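You operate a simulated robot arm through the tools that you are given. There is no shell and no other tool.

You are at the controls of a simulated robot arm. One attempt, no reset.

TASK
Pack all the pasta from the colander into the lunch box, with two ladles of sauce.
Fine: the sauce comes from the small saucepan; colander and ladle go back; the lid ends seated on the box. Spill no more than 8 ml a pour or dip. Drop and topple nothing. Set down upright: soup ladle.

It is judged by the outcome, as a careful person would: the job done as asked, and still so three seconds after it is handed in. It fails if anything else is knocked over, pushed out of place, dropped, spilled or broken. Lids that push on must go on centred and level and be pressed home; caps that screw on are set level and turned clockwise until they are tight.

THE ROBOT
A 6-joint arm with a two-finger gripper, fixed in place. Base frame: the origin is on the floor under the middle of its stand, x ahead of it, y to its left, z up; the work surface is at about z = 0.75. Readings come in m, rad, newtons and seconds.
It reaches about 1.572 m from its shoulder. Its first joint turns from -2.897 to 2.897 rad. Payload 2.45 kg.
The TCP is the grasp point between the finger pads, 0.02 m short of the fingertips. In the tool frame z runs along the fingers and y along their closing line. The gripper opens to 0.14 m; its body begins 0.168 m behind the TCP.
Orientation is that of the tool frame in the base frame, as a unit quaternion [w, x, y, z]. With the fingers straight down and closing along the base's y, the tool's x points along the base's -x, its y along +y and its z along -z.

THE INTERFACE
- The arm moves only by the tool send_rows. Its argument "moves" is a list of rows, each a list of 3 entries, a list of its own where there are three numbers: the shift along the tool's x, y, z in cm, then the turn, a rotation vector about the tool's x, y, z in rad, then the finger opening in cm, from 0 to 14. In form: [[[dx, dy, dz], [ax, ay, az], grip], ...]. A call has 1 to 20 rows; each row shifts and turns the commanded pose from where the row before left it, along the tool's axes as they then stand. A row lasts 0.2 s, in which the tool goes at most 0.05 m and 0.15 rad; a call with a longer step from one row to the next is refused whole, and so is a gripper value outside its range. A pose out of reach is approached as far as the arm can. The call stops where the force on the tool passes 90 N (or 10 N more than at its start, if that is more) or the arm is blocked; 0.2 s more then pass. Each finger travels about 0.045 m/s and halts on what it meets, pressing with about 32 N; the grip force reading is that of the motor and also rises with nothing between the fingers. The clock runs only during rows and for 0.2 s after the last one: add rows that do not move to give the fingers time. It gives the time, the measured TCP pose, the force on the tool (base axes), the opening and the grip force at its end, in the units of the frame above (readings bear some noise), with the torque about the TCP (base axes, N m) and any sound that the robot's microphone picked up, and new pictures: "pictures" is both (left out), scene, wrist or none.
- Cameras (640 x 400 px; columns grow to the right, rows downward): "scene" is fixed at [0.0496, -0.6512, 1.545]; the picture's right is [0.92, -0.38, 0.00], its down [-0.23, -0.56, -0.80] and it looks along [0.31, 0.74, -0.60] (base axes); focal length 328 px, centre (320, 200). "wrist" rides on the gripper at [0.078, 0.011, -0.209] in the tool frame; the picture's right is [-0.14, 0.99, 0.00], its down [-0.92, -0.13, -0.37] and it looks along [-0.37, -0.05, 0.93] (tool axes); focal length 280 px, centre (320, 200). There is no depth. A picture from a camera that has moved, and an enlarged one, comes with that camera's place and axes in the base frame and with its lens.
- enlarge(camera, box): a new picture of the part [left, top, right, bottom] of that camera's present view, enlarged. It takes no simulated time.
- hand_in(): hands the job in; it is judged then, once.

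Nothing tells you positions but the pictures and the camera data. Unless the task says otherwise, let go and move clear before handing in.

The tools are called after ">>>" by a JSON object that holds its "op" and its "data". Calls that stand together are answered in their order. send_rows: Moves the arm, as the interface text tells. Its arguments: {"type":"object","properties":{"moves":{"type":"array","items":{"type":"array"}},"pictures":{"type":"string","enum":["both","scene","wrist","none"]}},"required":["moves"]} The other tools are called the same way: enlarge (camera, box) takes an enlarged picture of a part of a camera's view; hand_in () hands the job in.

At the start:

```text
time_s: 0.0
position: [0.7177, 0.3637, 1.1213]
ee_rot: [-0.001, 0.0, 1.0, 0.0]
wrist_force: [1.2, 0.4, 0.2]
moment: [0.01, 0.01, 0.01]
width: 0.14
grip_force: 0.0
```

scene: 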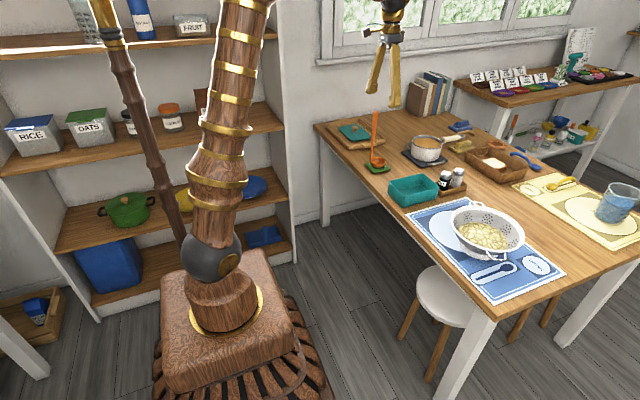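
wrist: 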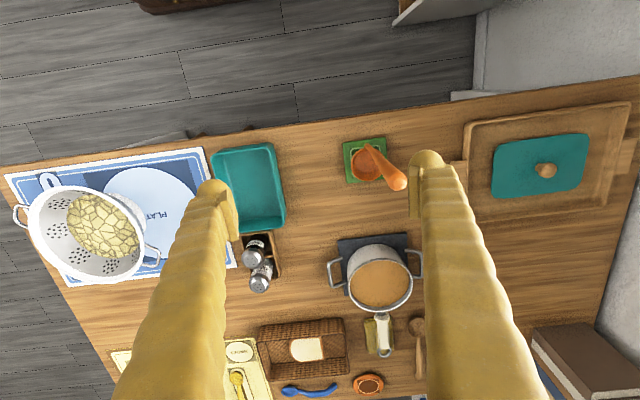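

I see the table with a colander of pasta on a blue placemat, a teal open lunch box, an orange ladle on a green rest, a saucepan of sauce, and a teal lid on a board. I'll zoom in first to locate everything.

>>> {"op": "enlarge", "data": {"camera": "scene", "box": [320, 100, 480, 200]}}

>>> {"op": "enlarge", "data": {"camera": "scene", "box": [380, 150, 580, 300]}}

>>> {"op": "enlarge", "data": {"camera": "wrist", "box": [0, 120, 320, 320]}}

>>> {"op": "enlarge", "data": {"camera": "wrist", "box": [320, 100, 640, 300]}}

```text
4.00 times, centred on (400, 150) of scene
camera zoom: at [0.0496, -0.6512, 1.545], right [0.92, -0.38, 0.0], down [-0.23, -0.56, -0.8], along [0.31, 0.74, -0.6], focal length 1312 px, centre (0, 400)
```

zoom: 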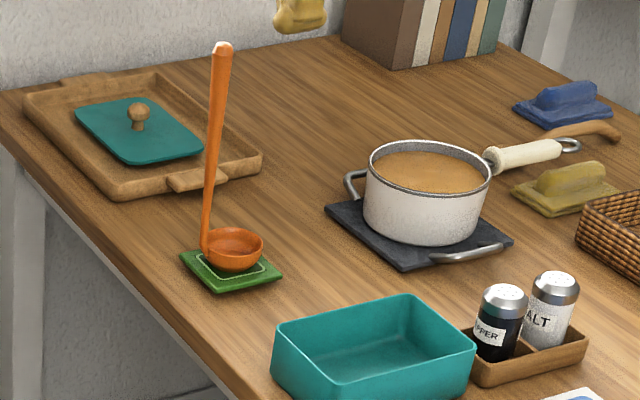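

```text
2.67 times, centred on (480, 225) of scene
camera zoom: at [0.0496, -0.6512, 1.545], right [0.92, -0.38, 0.0], down [-0.23, -0.56, -0.8], along [0.31, 0.74, -0.6], focal length 875 px, centre (-107, 133)
```

zoom: 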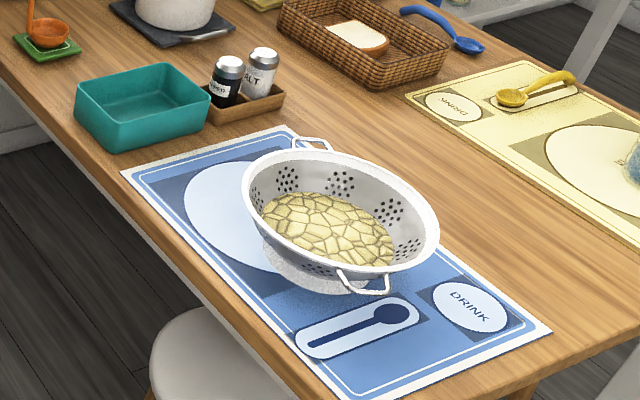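

```text
2.00 times, centred on (160, 220) of wrist
camera zoom: at [0.6401, 0.3772, 1.3303], right [0.14, 0.99, 0.0], down [0.92, -0.13, 0.37], along [0.37, -0.05, -0.93], focal length 561 px, centre (640, 160)
```

zoom: 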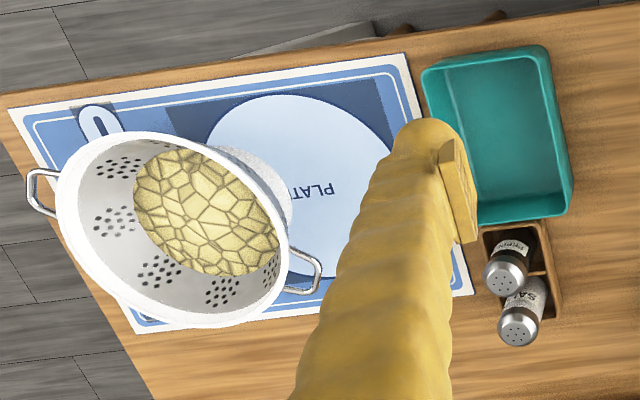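

```text
2.00 times, centred on (480, 200) of wrist
camera zoom: at [0.6401, 0.3772, 1.3303], right [0.14, 0.99, 0.0], down [0.92, -0.13, 0.37], along [0.37, -0.05, -0.93], focal length 561 px, centre (0, 200)
```

zoom: 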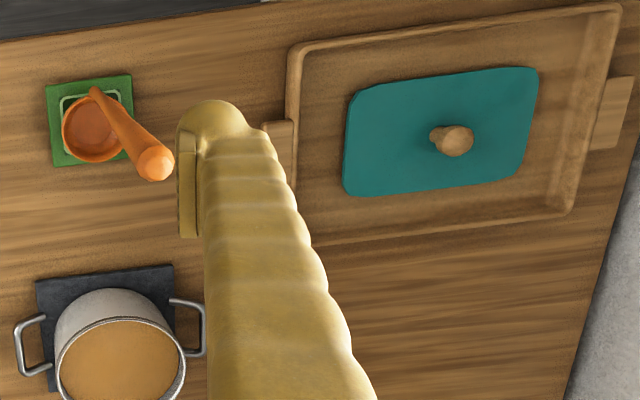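

The ladle handle stands vertical near (0.75, 0.45), the pan is near (1.06, 0.46), the box is centred near (0.80, 0.22), and the colander near (0.85, -0.12) with loop handles at its (0.79, -0.23) and (0.915, -0.01) ends. The lid knob is near (0.85, 0.79). Next I move the arm over toward the colander's near handle to look at it closely.

>>> {"op": "send_rows", "data": {"moves": [[[0, -4, 0], [0, 0, 0], 14], [[0, -5, 0], [0, 0, 0], 14], [[0, -5, 0], [0, 0, 0], 14], [[0, -5, 0], [0, 0, 0], 14], [[0, -5, 0], [0, 0, 0], 14], [[0, -5, 0], [0, 0, 0], 14], [[0, -5, 0], [0, 0, 0], 14], [[0, -5, 0], [0, 0, 0], 14], [[0, -5, 0], [0, 0, 0], 14], [[0, -5, 0], [0, 0, 0], 14], [[0, -3, 0], [0, 0, 0], 14], [[0, 0, 0], [0, 0, 0], 14]], "pictures": "both"}}

```text
time_s: 2.6
position: [0.7168, -0.1586, 1.1215]
ee_rot: [0.0, 0.0, 1.0, 0.001]
wrist_force: [0.2, 0.4, 0.6]
moment: [0.02, 0.01, 0.0]
width: 0.1401
grip_force: 0.1
camera wrist: at [0.6396, -0.1451, 1.3316], right [0.14, 0.99, 0.0], down [0.92, -0.13, 0.37], along [0.37, -0.05, -0.93], focal length 280 px, centre (320, 200)
```

scene: 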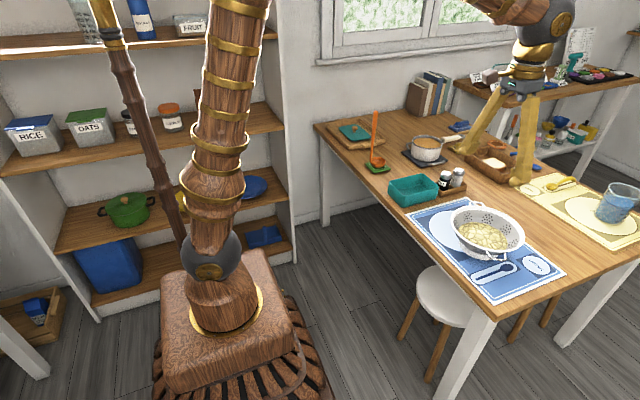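
wrist: 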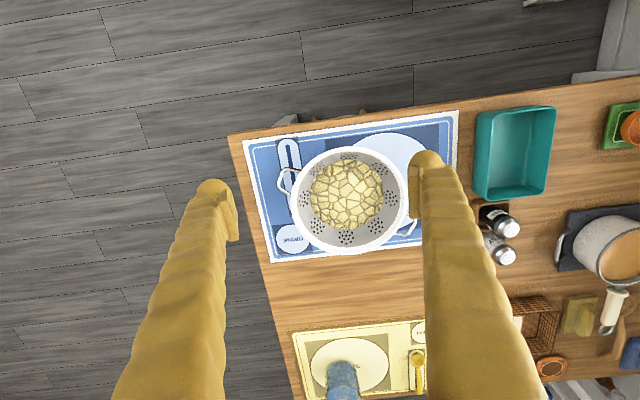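

The colander is now in view from above. I'll enlarge it to see its handles and rim.

>>> {"op": "enlarge", "data": {"camera": "wrist", "box": [230, 130, 470, 280]}}

>>> {"op": "enlarge", "data": {"camera": "scene", "box": [430, 190, 542, 260]}}

>>> {"op": "enlarge", "data": {"camera": "scene", "box": [380, 165, 476, 225]}}

>>> {"op": "enlarge", "data": {"camera": "wrist", "box": [448, 90, 608, 190]}}

```text
2.67 times, centred on (350, 205) of wrist
camera zoom: at [0.6396, -0.1451, 1.3316], right [0.14, 0.99, 0.0], down [0.92, -0.13, 0.37], along [0.37, -0.05, -0.93], focal length 748 px, centre (240, 187)
```

zoom: 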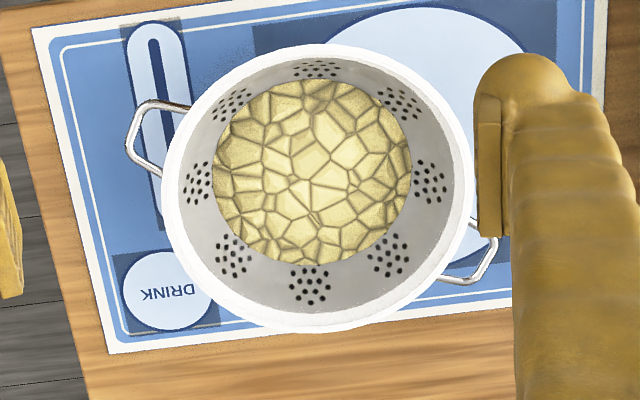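

```text
5.71 times, centred on (486, 225) of scene
camera zoom: at [0.0496, -0.6512, 1.545], right [0.92, -0.38, 0.0], down [-0.23, -0.56, -0.8], along [0.31, 0.74, -0.6], focal length 1875 px, centre (-629, 57)
```

zoom: 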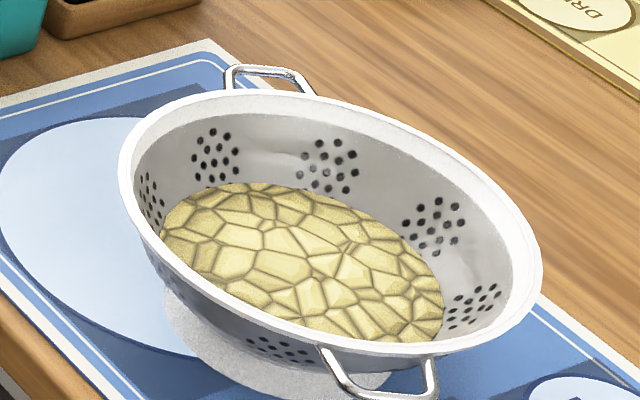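

```text
6.67 times, centred on (428, 195) of scene
camera zoom: at [0.0496, -0.6512, 1.545], right [0.92, -0.38, 0.0], down [-0.23, -0.56, -0.8], along [0.31, 0.74, -0.6], focal length 2187 px, centre (-400, 233)
```

zoom: 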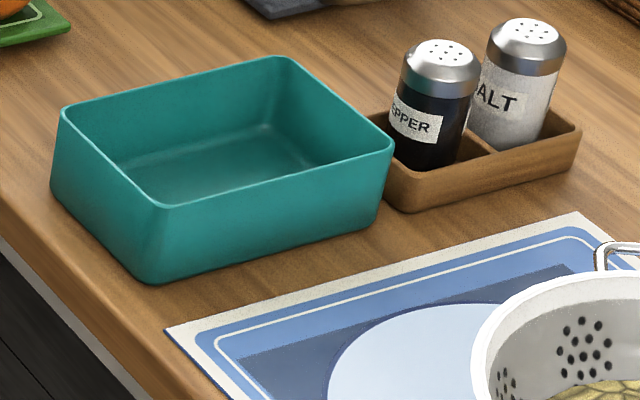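

```text
4.00 times, centred on (528, 140) of wrist
camera zoom: at [0.6396, -0.1451, 1.3316], right [0.14, 0.99, 0.0], down [0.92, -0.13, 0.37], along [0.37, -0.05, -0.93], focal length 1122 px, centre (-512, 440)
```

zoom: 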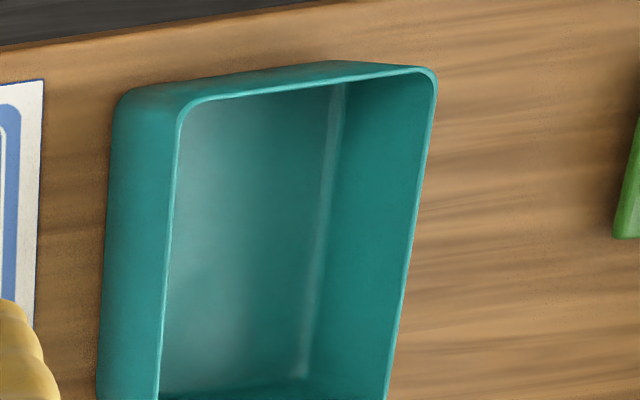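

The colander centre is about (0.854, -0.119), with its rim near z=0.843. The near handle loop lies flat at about (0.783, -0.239, 0.831) and points along (-0.52, -0.855). Next I turn the hand horizontal, with the fingers pointing along the handle axis and closing vertically, off the table corner and still high up.

>>> {"op": "send_rows", "data": {"moves": [[[0, -5, 0], [0, 0, 0], 12], [[0, -5, 0], [0, 0, 0], 10], [[0, -5, 0], [0, 0, 0], 9], [[0, -5, 0], [0, 0, 0], 7], [[0, 0, 0], [-0.1428, 0, 0], 5], [[0, 0, 0], [-0.1428, 0, 0], 5], [[0, 0, 0], [-0.1428, 0, 0], 5], [[0, 0, 0], [-0.1428, 0, 0], 5], [[0, 0, 0], [-0.1428, 0, 0], 5], [[0, 0, 0], [-0.1428, 0, 0], 5], [[0, 0, 0], [-0.1428, 0, 0], 5], [[0, 0, 0], [-0.1428, 0, 0], 5], [[0, 0, 0], [-0.1428, 0, 0], 5], [[0, 0, 0], [-0.1428, 0, 0], 5], [[0, 0, 0], [-0.1428, 0, 0], 5], [[0, 0, 0], [0, -0.1364, 0], 5], [[0, 0, 0], [0, -0.1364, 0], 5], [[0, 0, 0], [0, -0.1364, 0], 5], [[0, 0, 0], [0, -0.1364, 0], 5], [[0, 0, 0], [0, 0, 0], 5]], "pictures": "both"}}

```text
time_s: 6.8
position: [0.7165, -0.3036, 1.0804]
ee_rot: [0.21, 0.193, 0.703, 0.651]
wrist_force: [-0.6, -0.6, -0.6]
moment: [0.0, 0.0, -0.03]
width: 0.0498
grip_force: 0.0
out of reach, approached as far as the arm can: row 14, 15
camera wrist: at [0.5363, -0.4325, 1.1023], right [0.12, 0.0, 0.99], down [0.57, -0.82, -0.07], along [0.81, 0.57, -0.09], focal length 280 px, centre (320, 200)
```

scene: 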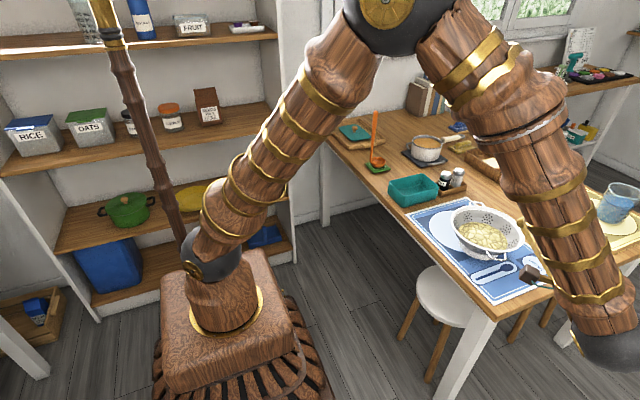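
wrist: 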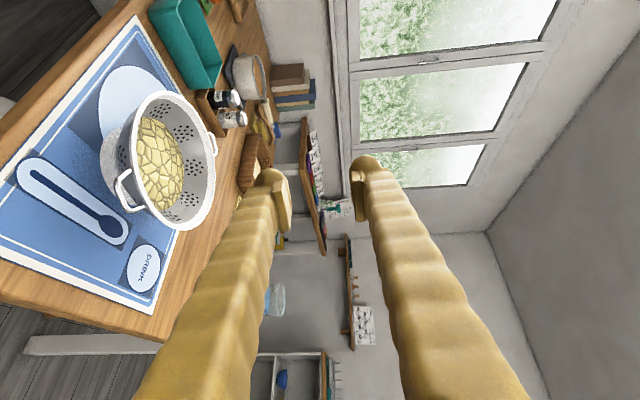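

The hand is nearly horizontal, and the limit cut a few degrees off it. I see the near handle ahead on the left, so I'll fix the small pitch and yaw error and move partway down in line with the handle.

>>> {"op": "send_rows", "data": {"moves": [[[0, 0, 0], [-0.063, 0.034, 0], 5], [[-2.2, 0, 0], [0, 0, 0], 5], [[0, -5, 0], [0, 0, 0], 5], [[0, -5, 0], [0, 0, 0], 5], [[0, -5, 0], [0, 0, 0], 5], [[0, 0, 0], [0, 0, 0], 5]], "pictures": "both"}}

```text
time_s: 8.2
position: [0.7396, -0.3177, 0.93]
ee_rot: [0.203, 0.176, 0.686, 0.676]
wrist_force: [0.0, 0.2, -0.4]
moment: [-0.01, -0.01, -0.02]
width: 0.0501
grip_force: 0.0
camera wrist: at [0.5647, -0.4549, 0.9392], right [0.08, -0.05, 1.0], down [0.6, -0.79, -0.09], along [0.79, 0.61, -0.04], focal length 280 px, centre (320, 200)
```

scene: 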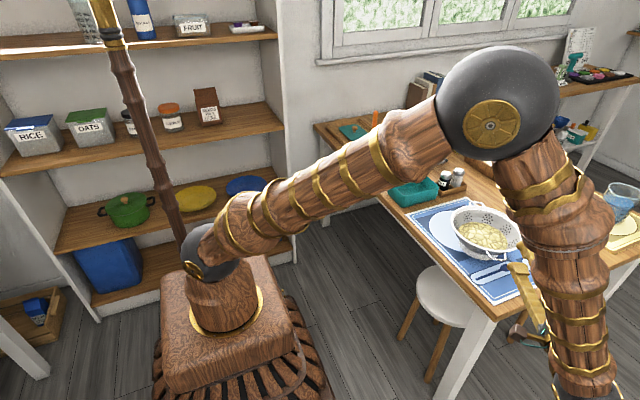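
wrist: 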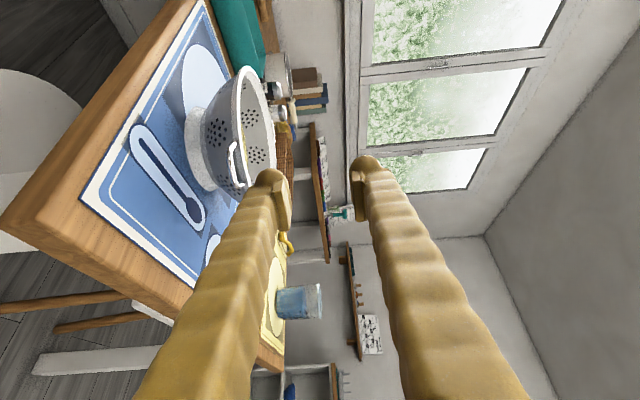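

The hand is level and roughly lined up. I'll zoom in on the handle from here to refine its height before going down.

>>> {"op": "enlarge", "data": {"camera": "wrist", "box": [180, 110, 308, 190]}}

>>> {"op": "enlarge", "data": {"camera": "scene", "box": [440, 190, 568, 270]}}

```text
5.00 times, centred on (244, 150) of wrist
camera zoom: at [0.5647, -0.4549, 0.9392], right [0.08, -0.05, 1.0], down [0.6, -0.79, -0.09], along [0.79, 0.61, -0.04], focal length 1402 px, centre (700, 450)
```

zoom: 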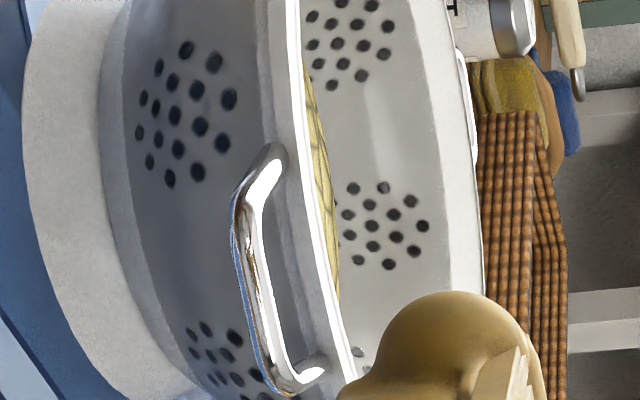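

```text
5.00 times, centred on (504, 230) of scene
camera zoom: at [0.0496, -0.6512, 1.545], right [0.92, -0.38, 0.0], down [-0.23, -0.56, -0.8], along [0.31, 0.74, -0.6], focal length 1640 px, centre (-600, 50)
```

zoom: 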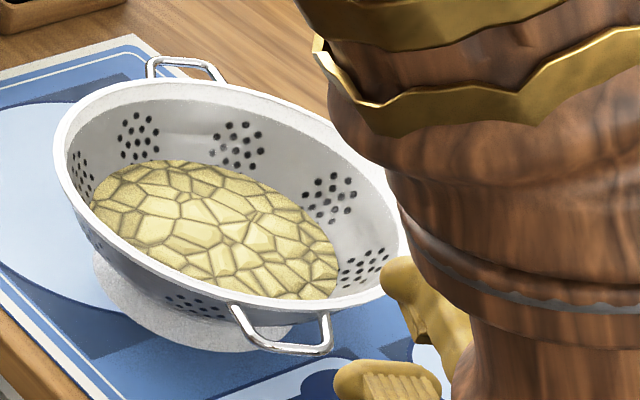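

The loop is flat at z about 0.832, slightly left of my line. I'll remove the small roll, shift sideways, go down to handle height and come partly forward.

>>> {"op": "send_rows", "data": {"moves": [[[0.6, 0, 0], [0, 0, 0.0406], 5], [[0, -5, 0], [0, 0, 0], 5], [[0, -4.7, 0], [0, 0, 0], 5], [[0, 0, 2], [0, 0, 0], 5], [[0, 0, 2], [0, 0, 0], 5], [[0, 0, 0], [0, 0, 0], 5]], "pictures": "both"}}

>>> {"op": "enlarge", "data": {"camera": "wrist", "box": [240, 110, 400, 210]}}

>>> {"op": "enlarge", "data": {"camera": "scene", "box": [440, 200, 568, 280]}}

```text
time_s: 9.6
position: [0.7535, -0.2799, 0.8336]
ee_rot: [0.189, 0.191, 0.682, 0.68]
wrist_force: [-0.4, -0.1, 0.8]
moment: [0.0, 0.03, -0.01]
width: 0.05
grip_force: 0.1
camera wrist: at [0.5794, -0.4161, 0.8456], right [0.12, -0.07, 0.99], down [0.6, -0.79, -0.13], along [0.79, 0.61, -0.05], focal length 280 px, centre (320, 200)
```

scene: 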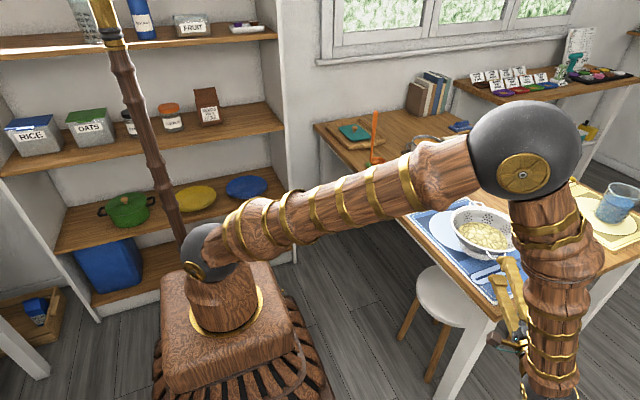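
wrist: 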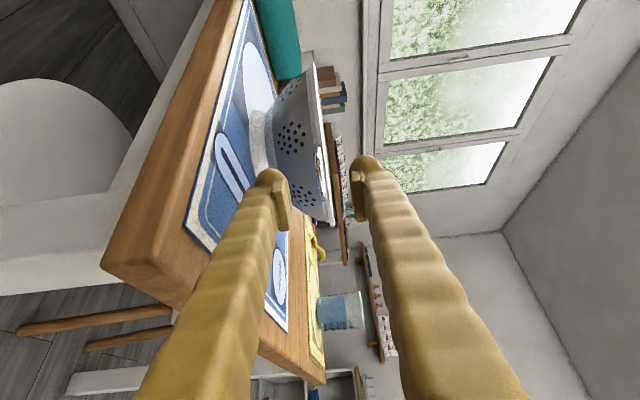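

```text
4.00 times, centred on (320, 160) of wrist
camera zoom: at [0.5794, -0.4161, 0.8456], right [0.12, -0.07, 0.99], down [0.6, -0.79, -0.13], along [0.79, 0.61, -0.05], focal length 1122 px, centre (320, 360)
```

zoom: 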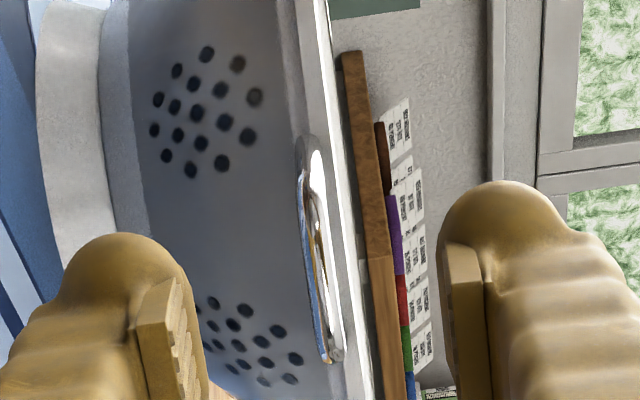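

```text
5.00 times, centred on (504, 240) of scene
camera zoom: at [0.0496, -0.6512, 1.545], right [0.92, -0.38, 0.0], down [-0.23, -0.56, -0.8], along [0.31, 0.74, -0.6], focal length 1640 px, centre (-600, 0)
```

zoom: 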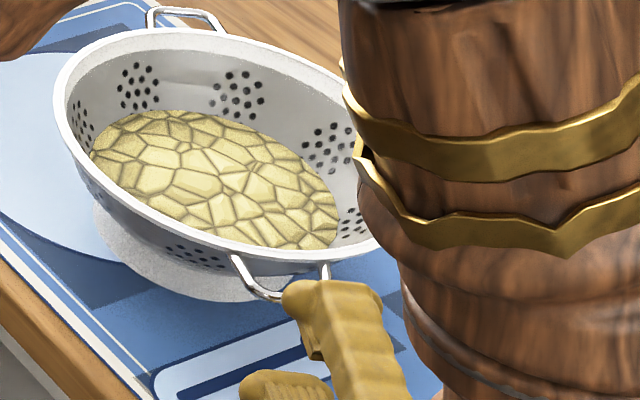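

The fingers straddle the loop, centred within about a millimetre in height and sideways. I move forward until the fingertips are just short of the rim, then check.

>>> {"op": "send_rows", "data": {"moves": [[[0, 0, 2], [0, 0, 0], 5], [[0, 0, 2], [0, 0, 0], 5], [[0, 0, 1.4], [0, 0, 0], 5], [[0, 0, 0], [0, 0, 0], 5]], "pictures": "both"}}

>>> {"op": "enlarge", "data": {"camera": "wrist", "box": [240, 110, 400, 210]}}

>>> {"op": "enlarge", "data": {"camera": "scene", "box": [440, 200, 568, 280]}}

```text
time_s: 10.6
position: [0.783, -0.2336, 0.8339]
ee_rot: [0.19, 0.19, 0.682, 0.681]
wrist_force: [0.2, -0.5, -0.4]
moment: [0.03, -0.01, 0.0]
width: 0.0495
grip_force: 0.0
camera wrist: at [0.6079, -0.3707, 0.8462], right [0.12, -0.07, 0.99], down [0.6, -0.79, -0.13], along [0.79, 0.61, -0.05], focal length 280 px, centre (320, 200)
```

scene: 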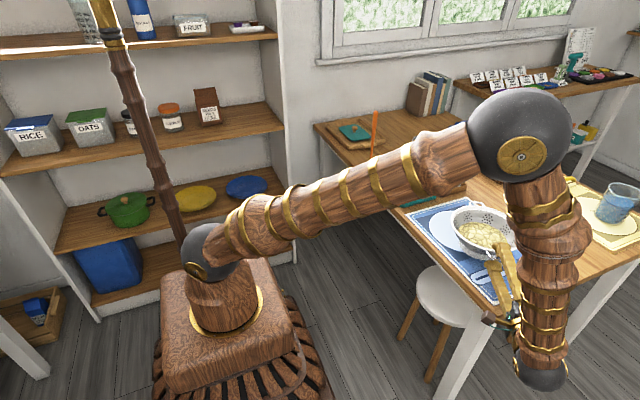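
wrist: 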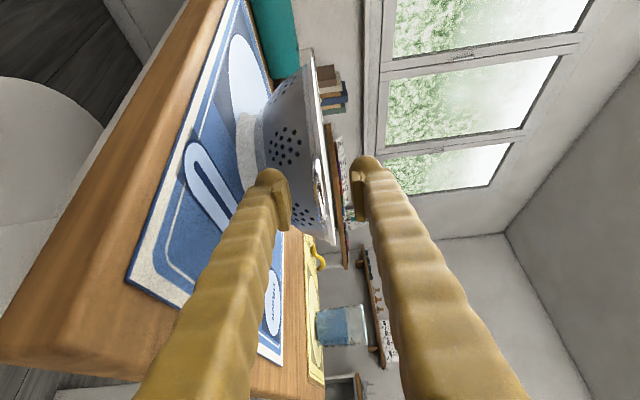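

```text
4.00 times, centred on (320, 160) of wrist
camera zoom: at [0.6079, -0.3707, 0.8462], right [0.12, -0.07, 0.99], down [0.6, -0.79, -0.13], along [0.79, 0.61, -0.05], focal length 1122 px, centre (320, 360)
```

zoom: 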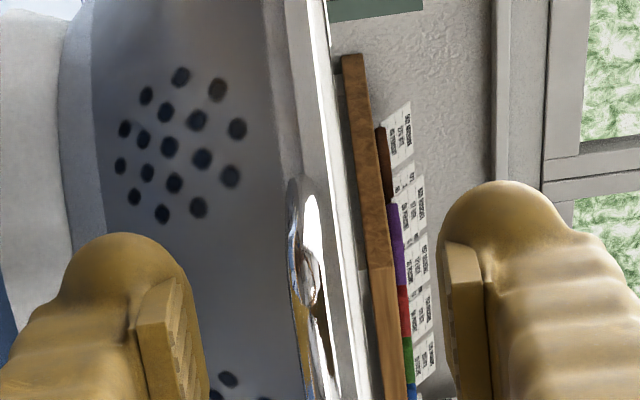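

```text
5.00 times, centred on (504, 240) of scene
camera zoom: at [0.0496, -0.6512, 1.545], right [0.92, -0.38, 0.0], down [-0.23, -0.56, -0.8], along [0.31, 0.74, -0.6], focal length 1640 px, centre (-600, 0)
```

zoom: 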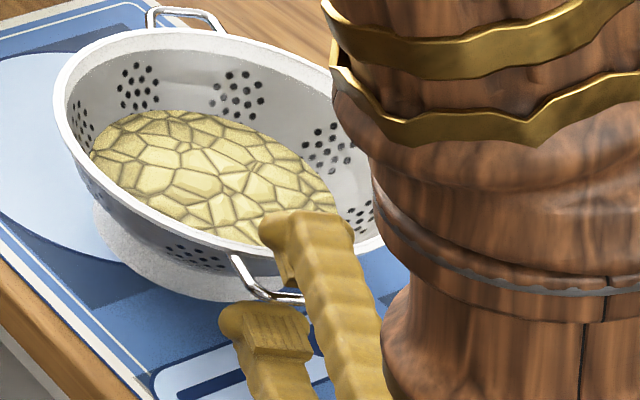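

>>> {"op": "enlarge", "data": {"camera": "wrist", "box": [272, 140, 368, 200]}}

>>> {"op": "enlarge", "data": {"camera": "wrist", "box": [272, 180, 368, 240]}}

>>> {"op": "enlarge", "data": {"camera": "scene", "box": [472, 235, 520, 265]}}

```text
6.67 times, centred on (320, 170) of wrist
camera zoom: at [0.6079, -0.3707, 0.8462], right [0.12, -0.07, 0.99], down [0.6, -0.79, -0.13], along [0.79, 0.61, -0.05], focal length 1869 px, centre (320, 400)
```

zoom: 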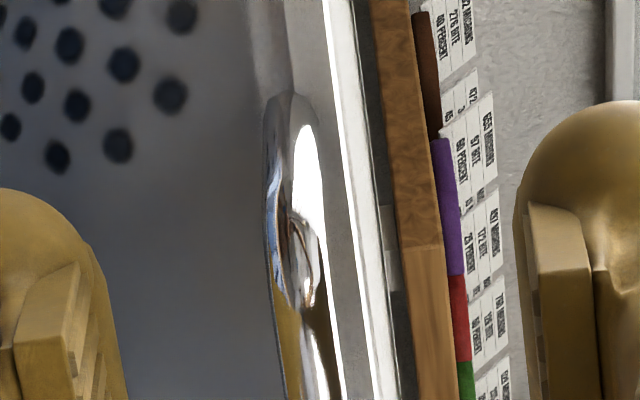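

```text
6.67 times, centred on (320, 210) of wrist
camera zoom: at [0.6079, -0.3707, 0.8462], right [0.12, -0.07, 0.99], down [0.6, -0.79, -0.13], along [0.79, 0.61, -0.05], focal length 1869 px, centre (320, 133)
```

zoom: 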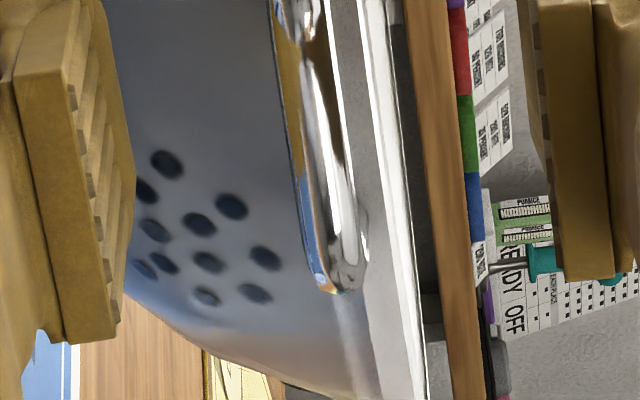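

```text
13.33 times, centred on (496, 250) of scene
camera zoom: at [0.0496, -0.6512, 1.545], right [0.92, -0.38, 0.0], down [-0.23, -0.56, -0.8], along [0.31, 0.74, -0.6], focal length 4374 px, centre (-2027, -467)
```

zoom: 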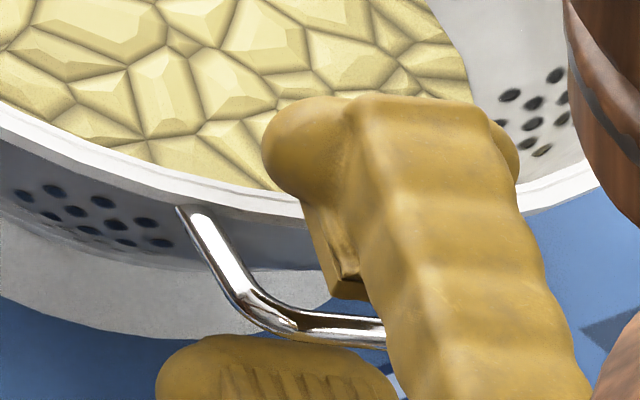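

The loop sits about 2 mm below the finger centre line. I lower slightly, nudge 2 mm forward and close on it.

>>> {"op": "send_rows", "data": {"moves": [[[0, -0.15, 0.2], [0, 0, 0], 5], [[0, 0, 0], [0, 0, 0], 3], [[0, 0, 0], [0, 0, 0], 1.6], [[0, 0, 0], [0, 0, 0], 1.0], [[0, 0, 0], [0, 0, 0], 0.5]], "pictures": "both"}}

>>> {"op": "enlarge", "data": {"camera": "wrist", "box": [240, 120, 400, 220]}}

>>> {"op": "enlarge", "data": {"camera": "scene", "box": [440, 200, 568, 280]}}

```text
time_s: 11.8
position: [0.7849, -0.233, 0.833]
ee_rot: [0.189, 0.19, 0.682, 0.681]
wrist_force: [-1.0, 0.8, 0.2]
moment: [0.01, 0.01, 0.0]
width: 0.0048
grip_force: 0.1
camera wrist: at [0.6091, -0.3691, 0.8446], right [0.12, -0.07, 0.99], down [0.6, -0.79, -0.13], along [0.79, 0.61, -0.05], focal length 280 px, centre (320, 200)
```

scene: 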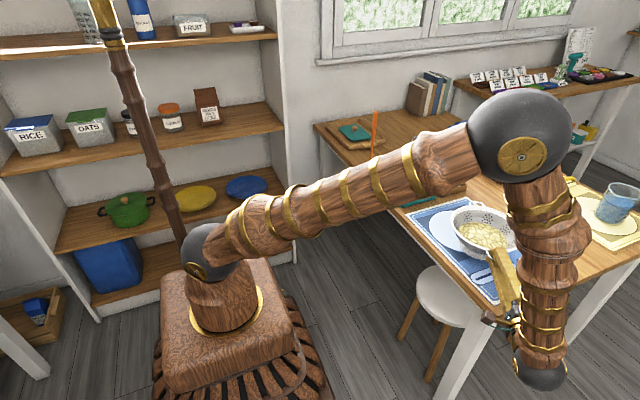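
wrist: 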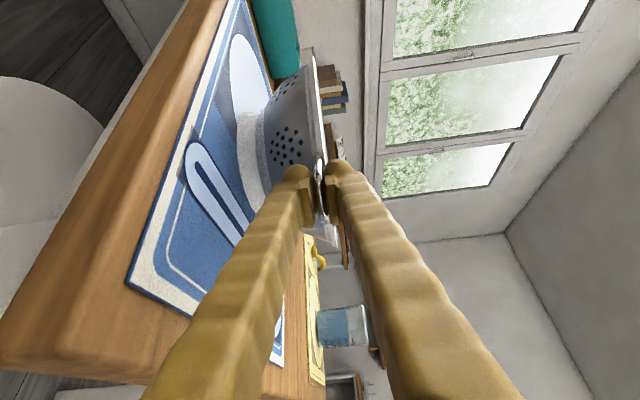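

```text
4.00 times, centred on (320, 170) of wrist
camera zoom: at [0.6091, -0.3691, 0.8446], right [0.12, -0.07, 0.99], down [0.6, -0.79, -0.13], along [0.79, 0.61, -0.05], focal length 1122 px, centre (320, 320)
```

zoom: 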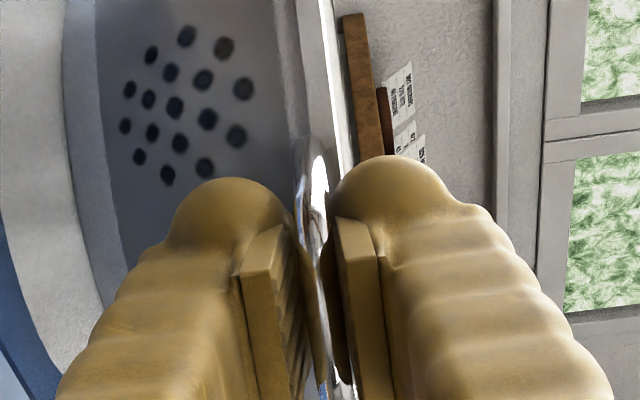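

```text
5.00 times, centred on (504, 240) of scene
camera zoom: at [0.0496, -0.6512, 1.545], right [0.92, -0.38, 0.0], down [-0.23, -0.56, -0.8], along [0.31, 0.74, -0.6], focal length 1640 px, centre (-600, 0)
```

zoom: 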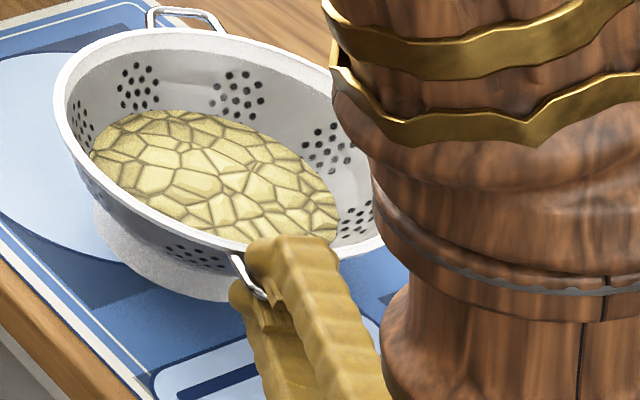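

The fingers are at about 5 mm with no grip force yet. I close fully on the wire.

>>> {"op": "send_rows", "data": {"moves": [[[0, 0, 0], [0, 0, 0], 0.2], [[0, 0, 0], [0, 0, 0], 0], [[0, 0, 0], [0, 0, 0], 0]], "pictures": "none"}}

>>> {"op": "enlarge", "data": {"camera": "wrist", "box": [240, 120, 400, 220]}}

>>> {"op": "enlarge", "data": {"camera": "scene", "box": [440, 200, 568, 280]}}

```text
time_s: 12.6
position: [0.7829, -0.2329, 0.8331]
ee_rot: [0.19, 0.19, 0.681, 0.681]
wrist_force: [-2.6, -3.9, 8.6]
moment: [0.0, 0.08, 0.03]
width: 0.006
grip_force: 30.5
```

```text
4.00 times, centred on (320, 170) of wrist
camera zoom: at [0.6091, -0.3692, 0.8448], right [0.12, -0.07, 0.99], down [0.6, -0.79, -0.13], along [0.79, 0.61, -0.05], focal length 1122 px, centre (320, 320)
```

zoom: 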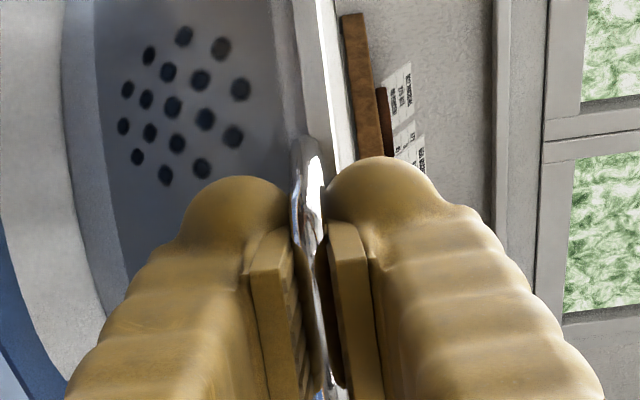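

```text
5.00 times, centred on (504, 240) of scene
camera zoom: at [0.0496, -0.6512, 1.545], right [0.92, -0.38, 0.0], down [-0.23, -0.56, -0.8], along [0.31, 0.74, -0.6], focal length 1640 px, centre (-600, 0)
```

zoom: 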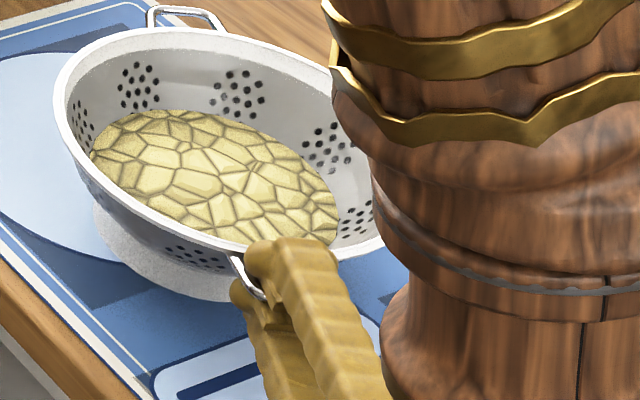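

Gripped at 6 mm width with 30 N. Now a small test lift of about 1 cm to see whether the colander stays level.

>>> {"op": "send_rows", "data": {"moves": [[[0, 0.25, 0], [0, 0, 0], 0], [[0, 0.25, 0], [0, 0, 0], 0], [[0, 0.25, 0], [0, 0, 0], 0], [[0, 0.25, 0], [0, 0, 0], 0], [[0, 0, 0], [0, 0, 0], 0]], "pictures": "both"}}

>>> {"op": "enlarge", "data": {"camera": "scene", "box": [440, 200, 568, 280]}}

>>> {"op": "enlarge", "data": {"camera": "wrist", "box": [200, 100, 360, 200]}}

```text
time_s: 13.8
position: [0.7832, -0.234, 0.8431]
ee_rot: [0.189, 0.189, 0.683, 0.68]
wrist_force: [0.5, 1.7, -1.7]
moment: [0.05, 0.0, 0.12]
width: 0.0058
grip_force: 30.4
camera wrist: at [0.609, -0.3695, 0.8549], right [0.12, -0.07, 0.99], down [0.6, -0.79, -0.13], along [0.79, 0.61, -0.05], focal length 280 px, centre (320, 200)
```

scene: 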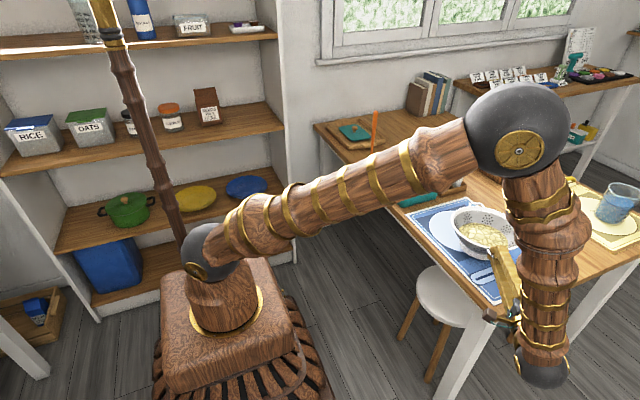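
wrist: 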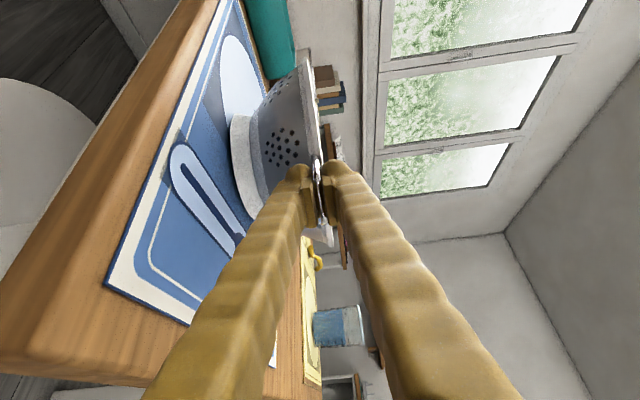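

```text
5.00 times, centred on (504, 240) of scene
camera zoom: at [0.0496, -0.6512, 1.545], right [0.92, -0.38, 0.0], down [-0.23, -0.56, -0.8], along [0.31, 0.74, -0.6], focal length 1640 px, centre (-600, 0)
```

zoom: 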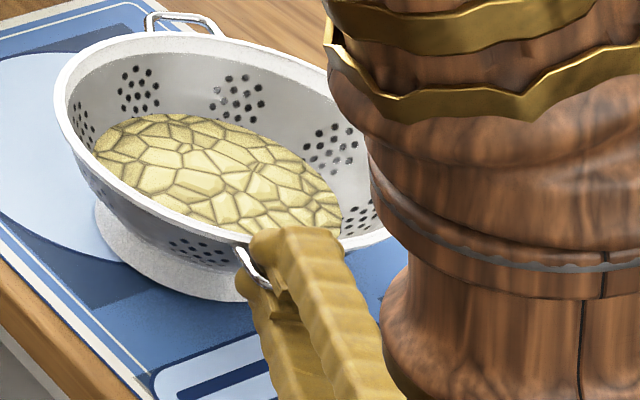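

```text
4.00 times, centred on (280, 150) of wrist
camera zoom: at [0.609, -0.3695, 0.8549], right [0.12, -0.07, 0.99], down [0.6, -0.79, -0.13], along [0.79, 0.61, -0.05], focal length 1122 px, centre (480, 400)
```

zoom: 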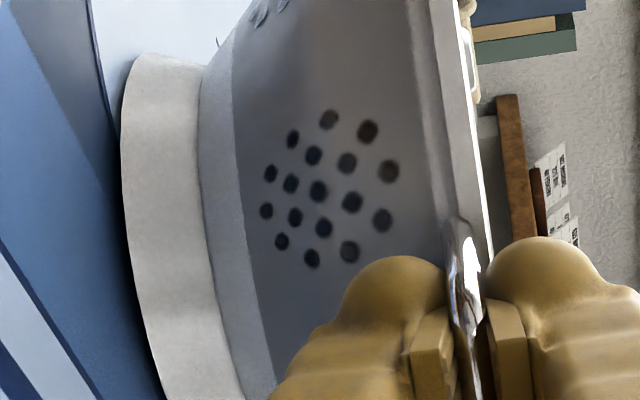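

Only a small part of the weight came onto the tool and the far side stayed down, so the pads hold only the outer bar and it hinges. I'll set the handle back down and look at the bowl's profile, because gripping across the rim wall should hold it much better.

>>> {"op": "enlarge", "data": {"camera": "wrist", "box": [224, 40, 368, 130]}}

>>> {"op": "send_rows", "data": {"moves": [[[0, -0.25, 0], [0, 0, 0], 0], [[0, -0.25, 0], [0, 0, 0], 0], [[0, -0.25, 0], [0, 0, 0], 0], [[0, -0.25, 0], [0, 0, 0], 0], [[0, 0, 0], [0, 0, 0], 0]], "pictures": "none"}}

```text
4.44 times, centred on (296, 85) of wrist
camera zoom: at [0.609, -0.3695, 0.8549], right [0.12, -0.07, 0.99], down [0.6, -0.79, -0.13], along [0.79, 0.61, -0.05], focal length 1246 px, centre (427, 711)
```

zoom: 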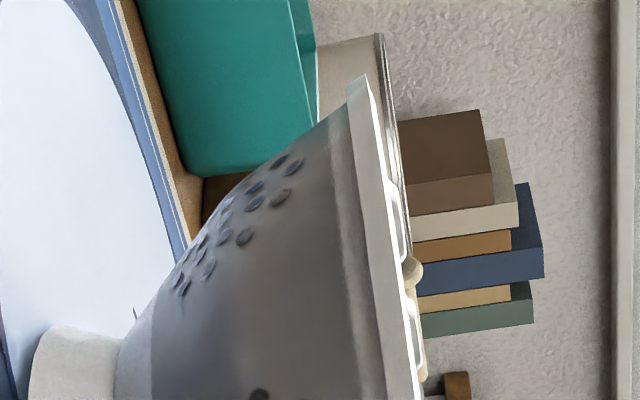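

```text
time_s: 15.0
position: [0.7828, -0.233, 0.8337]
ee_rot: [0.189, 0.19, 0.681, 0.681]
wrist_force: [-2.5, -5.8, 6.9]
moment: [0.02, 0.11, -0.01]
width: 0.006
grip_force: 30.2
```

The bowl wall near the rim slopes about 50-60° and has a narrow flange, so I'll pinch the rim at its far (+x) side with inclined fingers and pour over the near side. First I release the handle, back off and rise.

>>> {"op": "send_rows", "data": {"moves": [[[0, 0, 0], [0, 0, 0], 1], [[0, 0, 0], [0, 0, 0], 2.5], [[0, 0, 0], [0, 0, 0], 4.5], [[0, 0, 0], [0, 0, 0], 5], [[0, 0, -2], [0, 0, 0], 5], [[0, 0, -3], [0, 0, 0], 5], [[0, 0, -4], [0, 0, 0], 5], [[0, 0, -1], [0, 0, 0], 5], [[0, 5, 0], [0, 0, 0], 5], [[0, 5, 0], [0, 0, 0], 5], [[0, 5, 0], [0, 0, 0], 5], [[0, 5, 0], [0, 0, 0], 5], [[0, 5, 0], [0, 0, 0], 5], [[0, 0, 0], [0, 0, 0], 5]], "pictures": "both"}}

>>> {"op": "enlarge", "data": {"camera": "scene", "box": [430, 190, 542, 260]}}

```text
time_s: 18.0
position: [0.7311, -0.3179, 1.0841]
ee_rot: [0.189, 0.189, 0.681, 0.681]
wrist_force: [-0.8, -0.3, 0.8]
moment: [-0.04, 0.0, -0.01]
width: 0.05
grip_force: 0.0
camera wrist: at [0.5564, -0.4549, 1.096], right [0.12, -0.07, 0.99], down [0.6, -0.79, -0.13], along [0.79, 0.61, -0.05], focal length 280 px, centre (320, 200)
```

scene: 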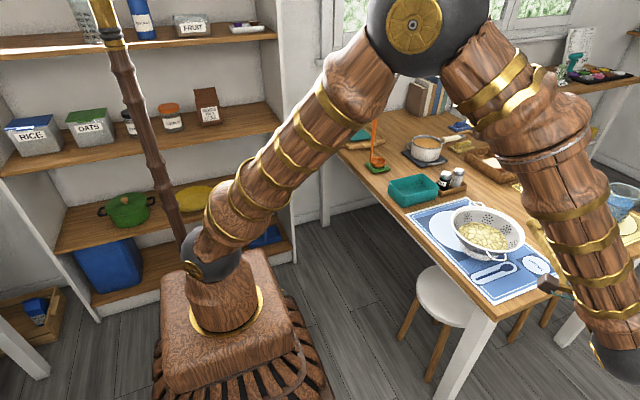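
wrist: 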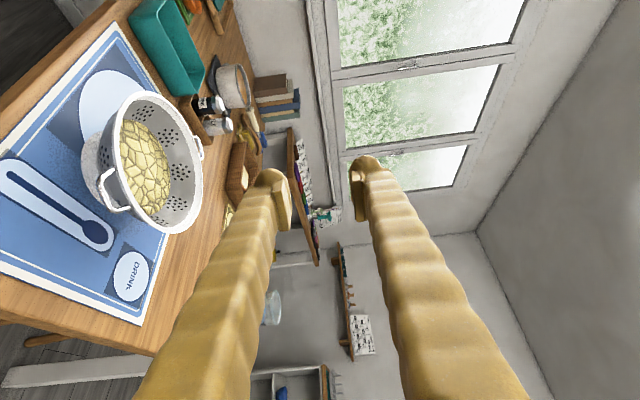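

```text
5.71 times, centred on (486, 225) of scene
camera zoom: at [0.0496, -0.6512, 1.545], right [0.92, -0.38, 0.0], down [-0.23, -0.56, -0.8], along [0.31, 0.74, -0.6], focal length 1875 px, centre (-629, 57)
```

zoom: 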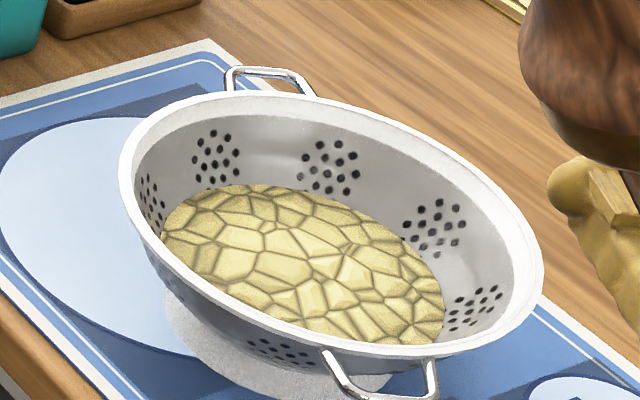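

The colander is back exactly where it was. Now I reorient the hand: fingers down, then turned so they close along the base x direction.

>>> {"op": "send_rows", "data": {"moves": [[[0, 0, 0], [0.1428, 0, 0], 5], [[0, 0, 0], [0.1428, 0, 0], 5], [[0, 0, 0], [0.1428, 0, 0], 5], [[0, 0, 0], [0.1428, 0, 0], 5], [[0, 0, 0], [0.1428, 0, 0], 5], [[0, 0, 0], [0.1428, 0, 0], 5], [[0, 0, 0], [0.1428, 0, 0], 5], [[0, 0, 0], [0.1428, 0, 0], 5], [[0, 0, 0], [0.1428, 0, 0], 5], [[0, 0, 0], [0.1428, 0, 0], 5], [[0, 0, 0], [0.1428, 0, 0], 5], [[0, 0, 0], [0, 0, 0.1465], 5], [[0, 0, 0], [0, 0, 0.1465], 5], [[0, 0, 0], [0, 0, 0.1465], 5], [[0, 0, 0], [0, 0, 0.1465], 5], [[0, 0, 0], [0, 0, 0.1465], 5], [[0, 0, 0], [0, 0, 0.1465], 5], [[0, 0, 0], [0, 0, 0.1467], 5], [[0, 0, 0], [0, 0, 0], 5]], "pictures": "both"}}

```text
time_s: 22.0
position: [0.7323, -0.3176, 1.0824]
ee_rot: [0.0, 0.707, 0.708, -0.002]
wrist_force: [0.1, 0.0, 0.1]
moment: [0.0, -0.01, 0.02]
width: 0.0498
grip_force: 0.1
camera wrist: at [0.7443, -0.2374, 1.2922], right [0.99, -0.14, 0.0], down [-0.13, -0.92, 0.37], along [-0.05, -0.37, -0.93], focal length 280 px, centre (320, 200)
```

scene: 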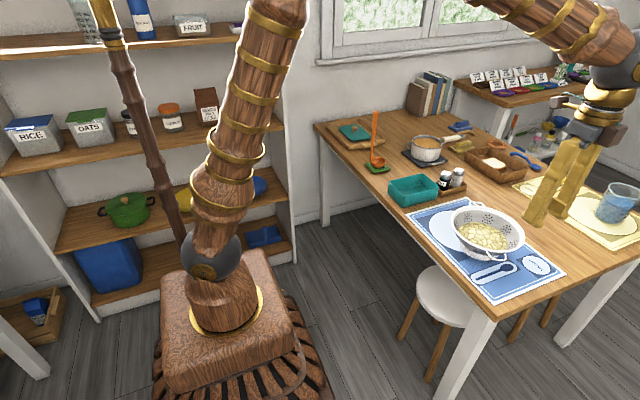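
wrist: 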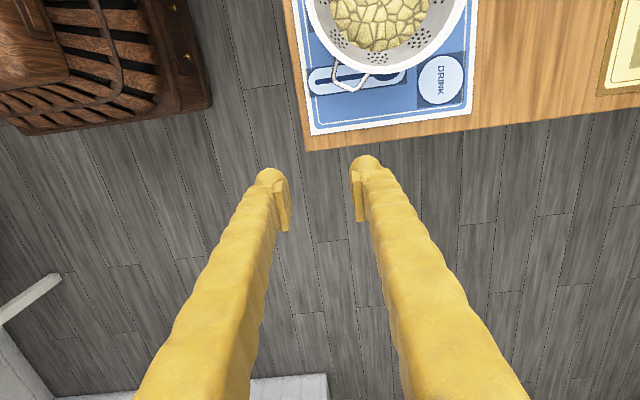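

Orientation is as planned (tool x along +Y, closing along +X). Next I move above the colander's far side and tilt the hand 40° so the fingers slope in along the bowl wall.

>>> {"op": "send_rows", "data": {"moves": [[[2.2, 3.867, -0.75], [0, 0, 0], 5], [[2.2, 3.867, -0.75], [0, 0, 0], 5], [[2.2, 3.867, -0.75], [0, 0, 0], 5], [[2.2, 3.867, -0.75], [0, 0, 0], 5], [[2.2, 3.867, -0.75], [0, 0, 0], 5], [[2.2, 3.867, -0.75], [0, 0, 0], 5], [[2.2, 3.867, -0.75], [0, 0, 0], 5], [[2.2, 3.867, -0.75], [0, 0, 0], 5], [[2.2, 3.867, -0.75], [0, 0, 0], 5], [[0, 0, 0], [0.1396, 0, 0], 5], [[0, 0, 0], [0.1396, 0, 0], 5], [[0, 0, 0], [0.1396, 0, 0], 5], [[0, 0, 0], [0.1396, 0, 0], 5], [[0, 0, 0], [0.1396, 0, 0], 5], [[0, 0, 0], [0, 0, 0], 5]], "pictures": "both"}}

```text
time_s: 25.2
position: [0.9181, -0.1063, 1.0359]
ee_rot: [-0.231, 0.666, 0.669, -0.235]
wrist_force: [-0.3, 0.0, 0.3]
moment: [0.02, 0.02, -0.02]
width: 0.0501
grip_force: 0.1
out of reach, approached as far as the arm can: row 11, 12, 13, 14
camera wrist: at [1.0567, -0.0252, 1.193], right [0.78, -0.14, -0.62], down [0.13, -0.92, 0.37], along [-0.62, -0.37, -0.69], focal length 280 px, centre (320, 200)
```

scene: 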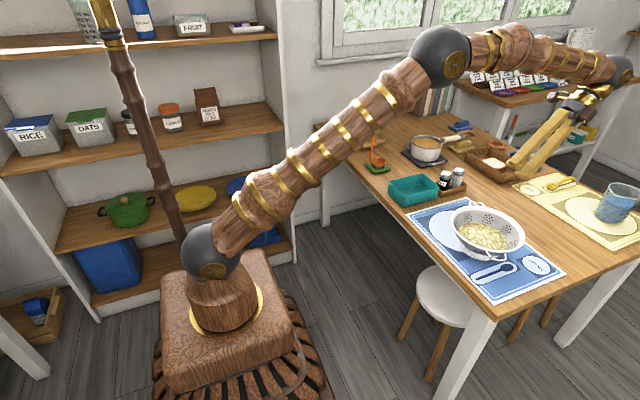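
wrist: 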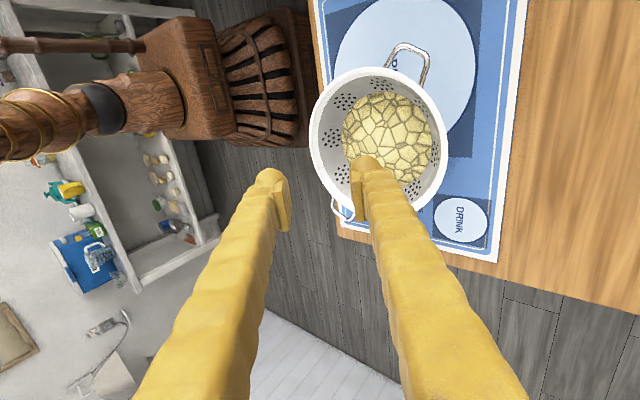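

The wrist limit clipped the move, but the tilt is right (about 51° slope) with TCP at (0.918, -0.106, 1.036). Now I try moving outward and down to the pre-grasp point beyond the far rim.

>>> {"op": "send_rows", "data": {"moves": [[[-0.325, 3.84, 0], [0, 0, 0], 5], [[-0.325, 3.84, 0], [0, 0, 0], 5], [[-0.325, 3.84, 0], [0, 0, 0], 5], [[-0.325, 3.84, 0], [0, 0, 0], 5], [[0, 0, 0], [0, 0, 0], 5]], "pictures": "both"}}

```text
time_s: 26.4
position: [0.9856, -0.1167, 0.9077]
ee_rot: [-0.239, 0.664, 0.666, -0.242]
wrist_force: [-0.2, 0.7, 0.3]
moment: [-0.03, -0.02, -0.01]
width: 0.0499
grip_force: 0.1
out of reach, approached as far as the arm can: row 1, 2, 3, 4
camera wrist: at [1.1274, -0.0358, 1.0613], right [0.76, -0.14, -0.63], down [0.14, -0.92, 0.37], along [-0.63, -0.37, -0.68], focal length 280 px, centre (320, 200)
```

scene: 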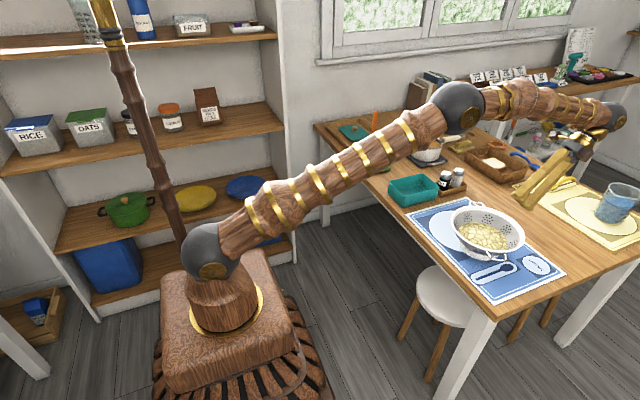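
wrist: 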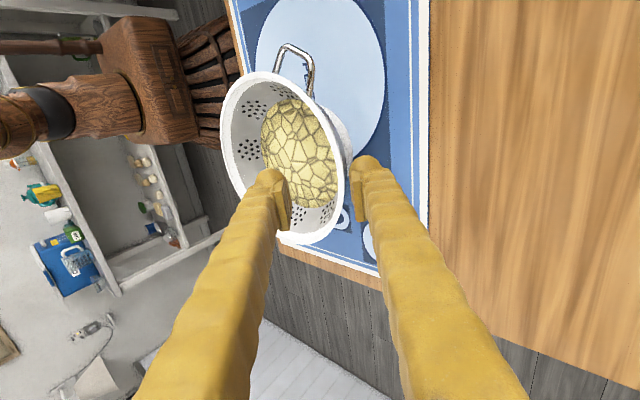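

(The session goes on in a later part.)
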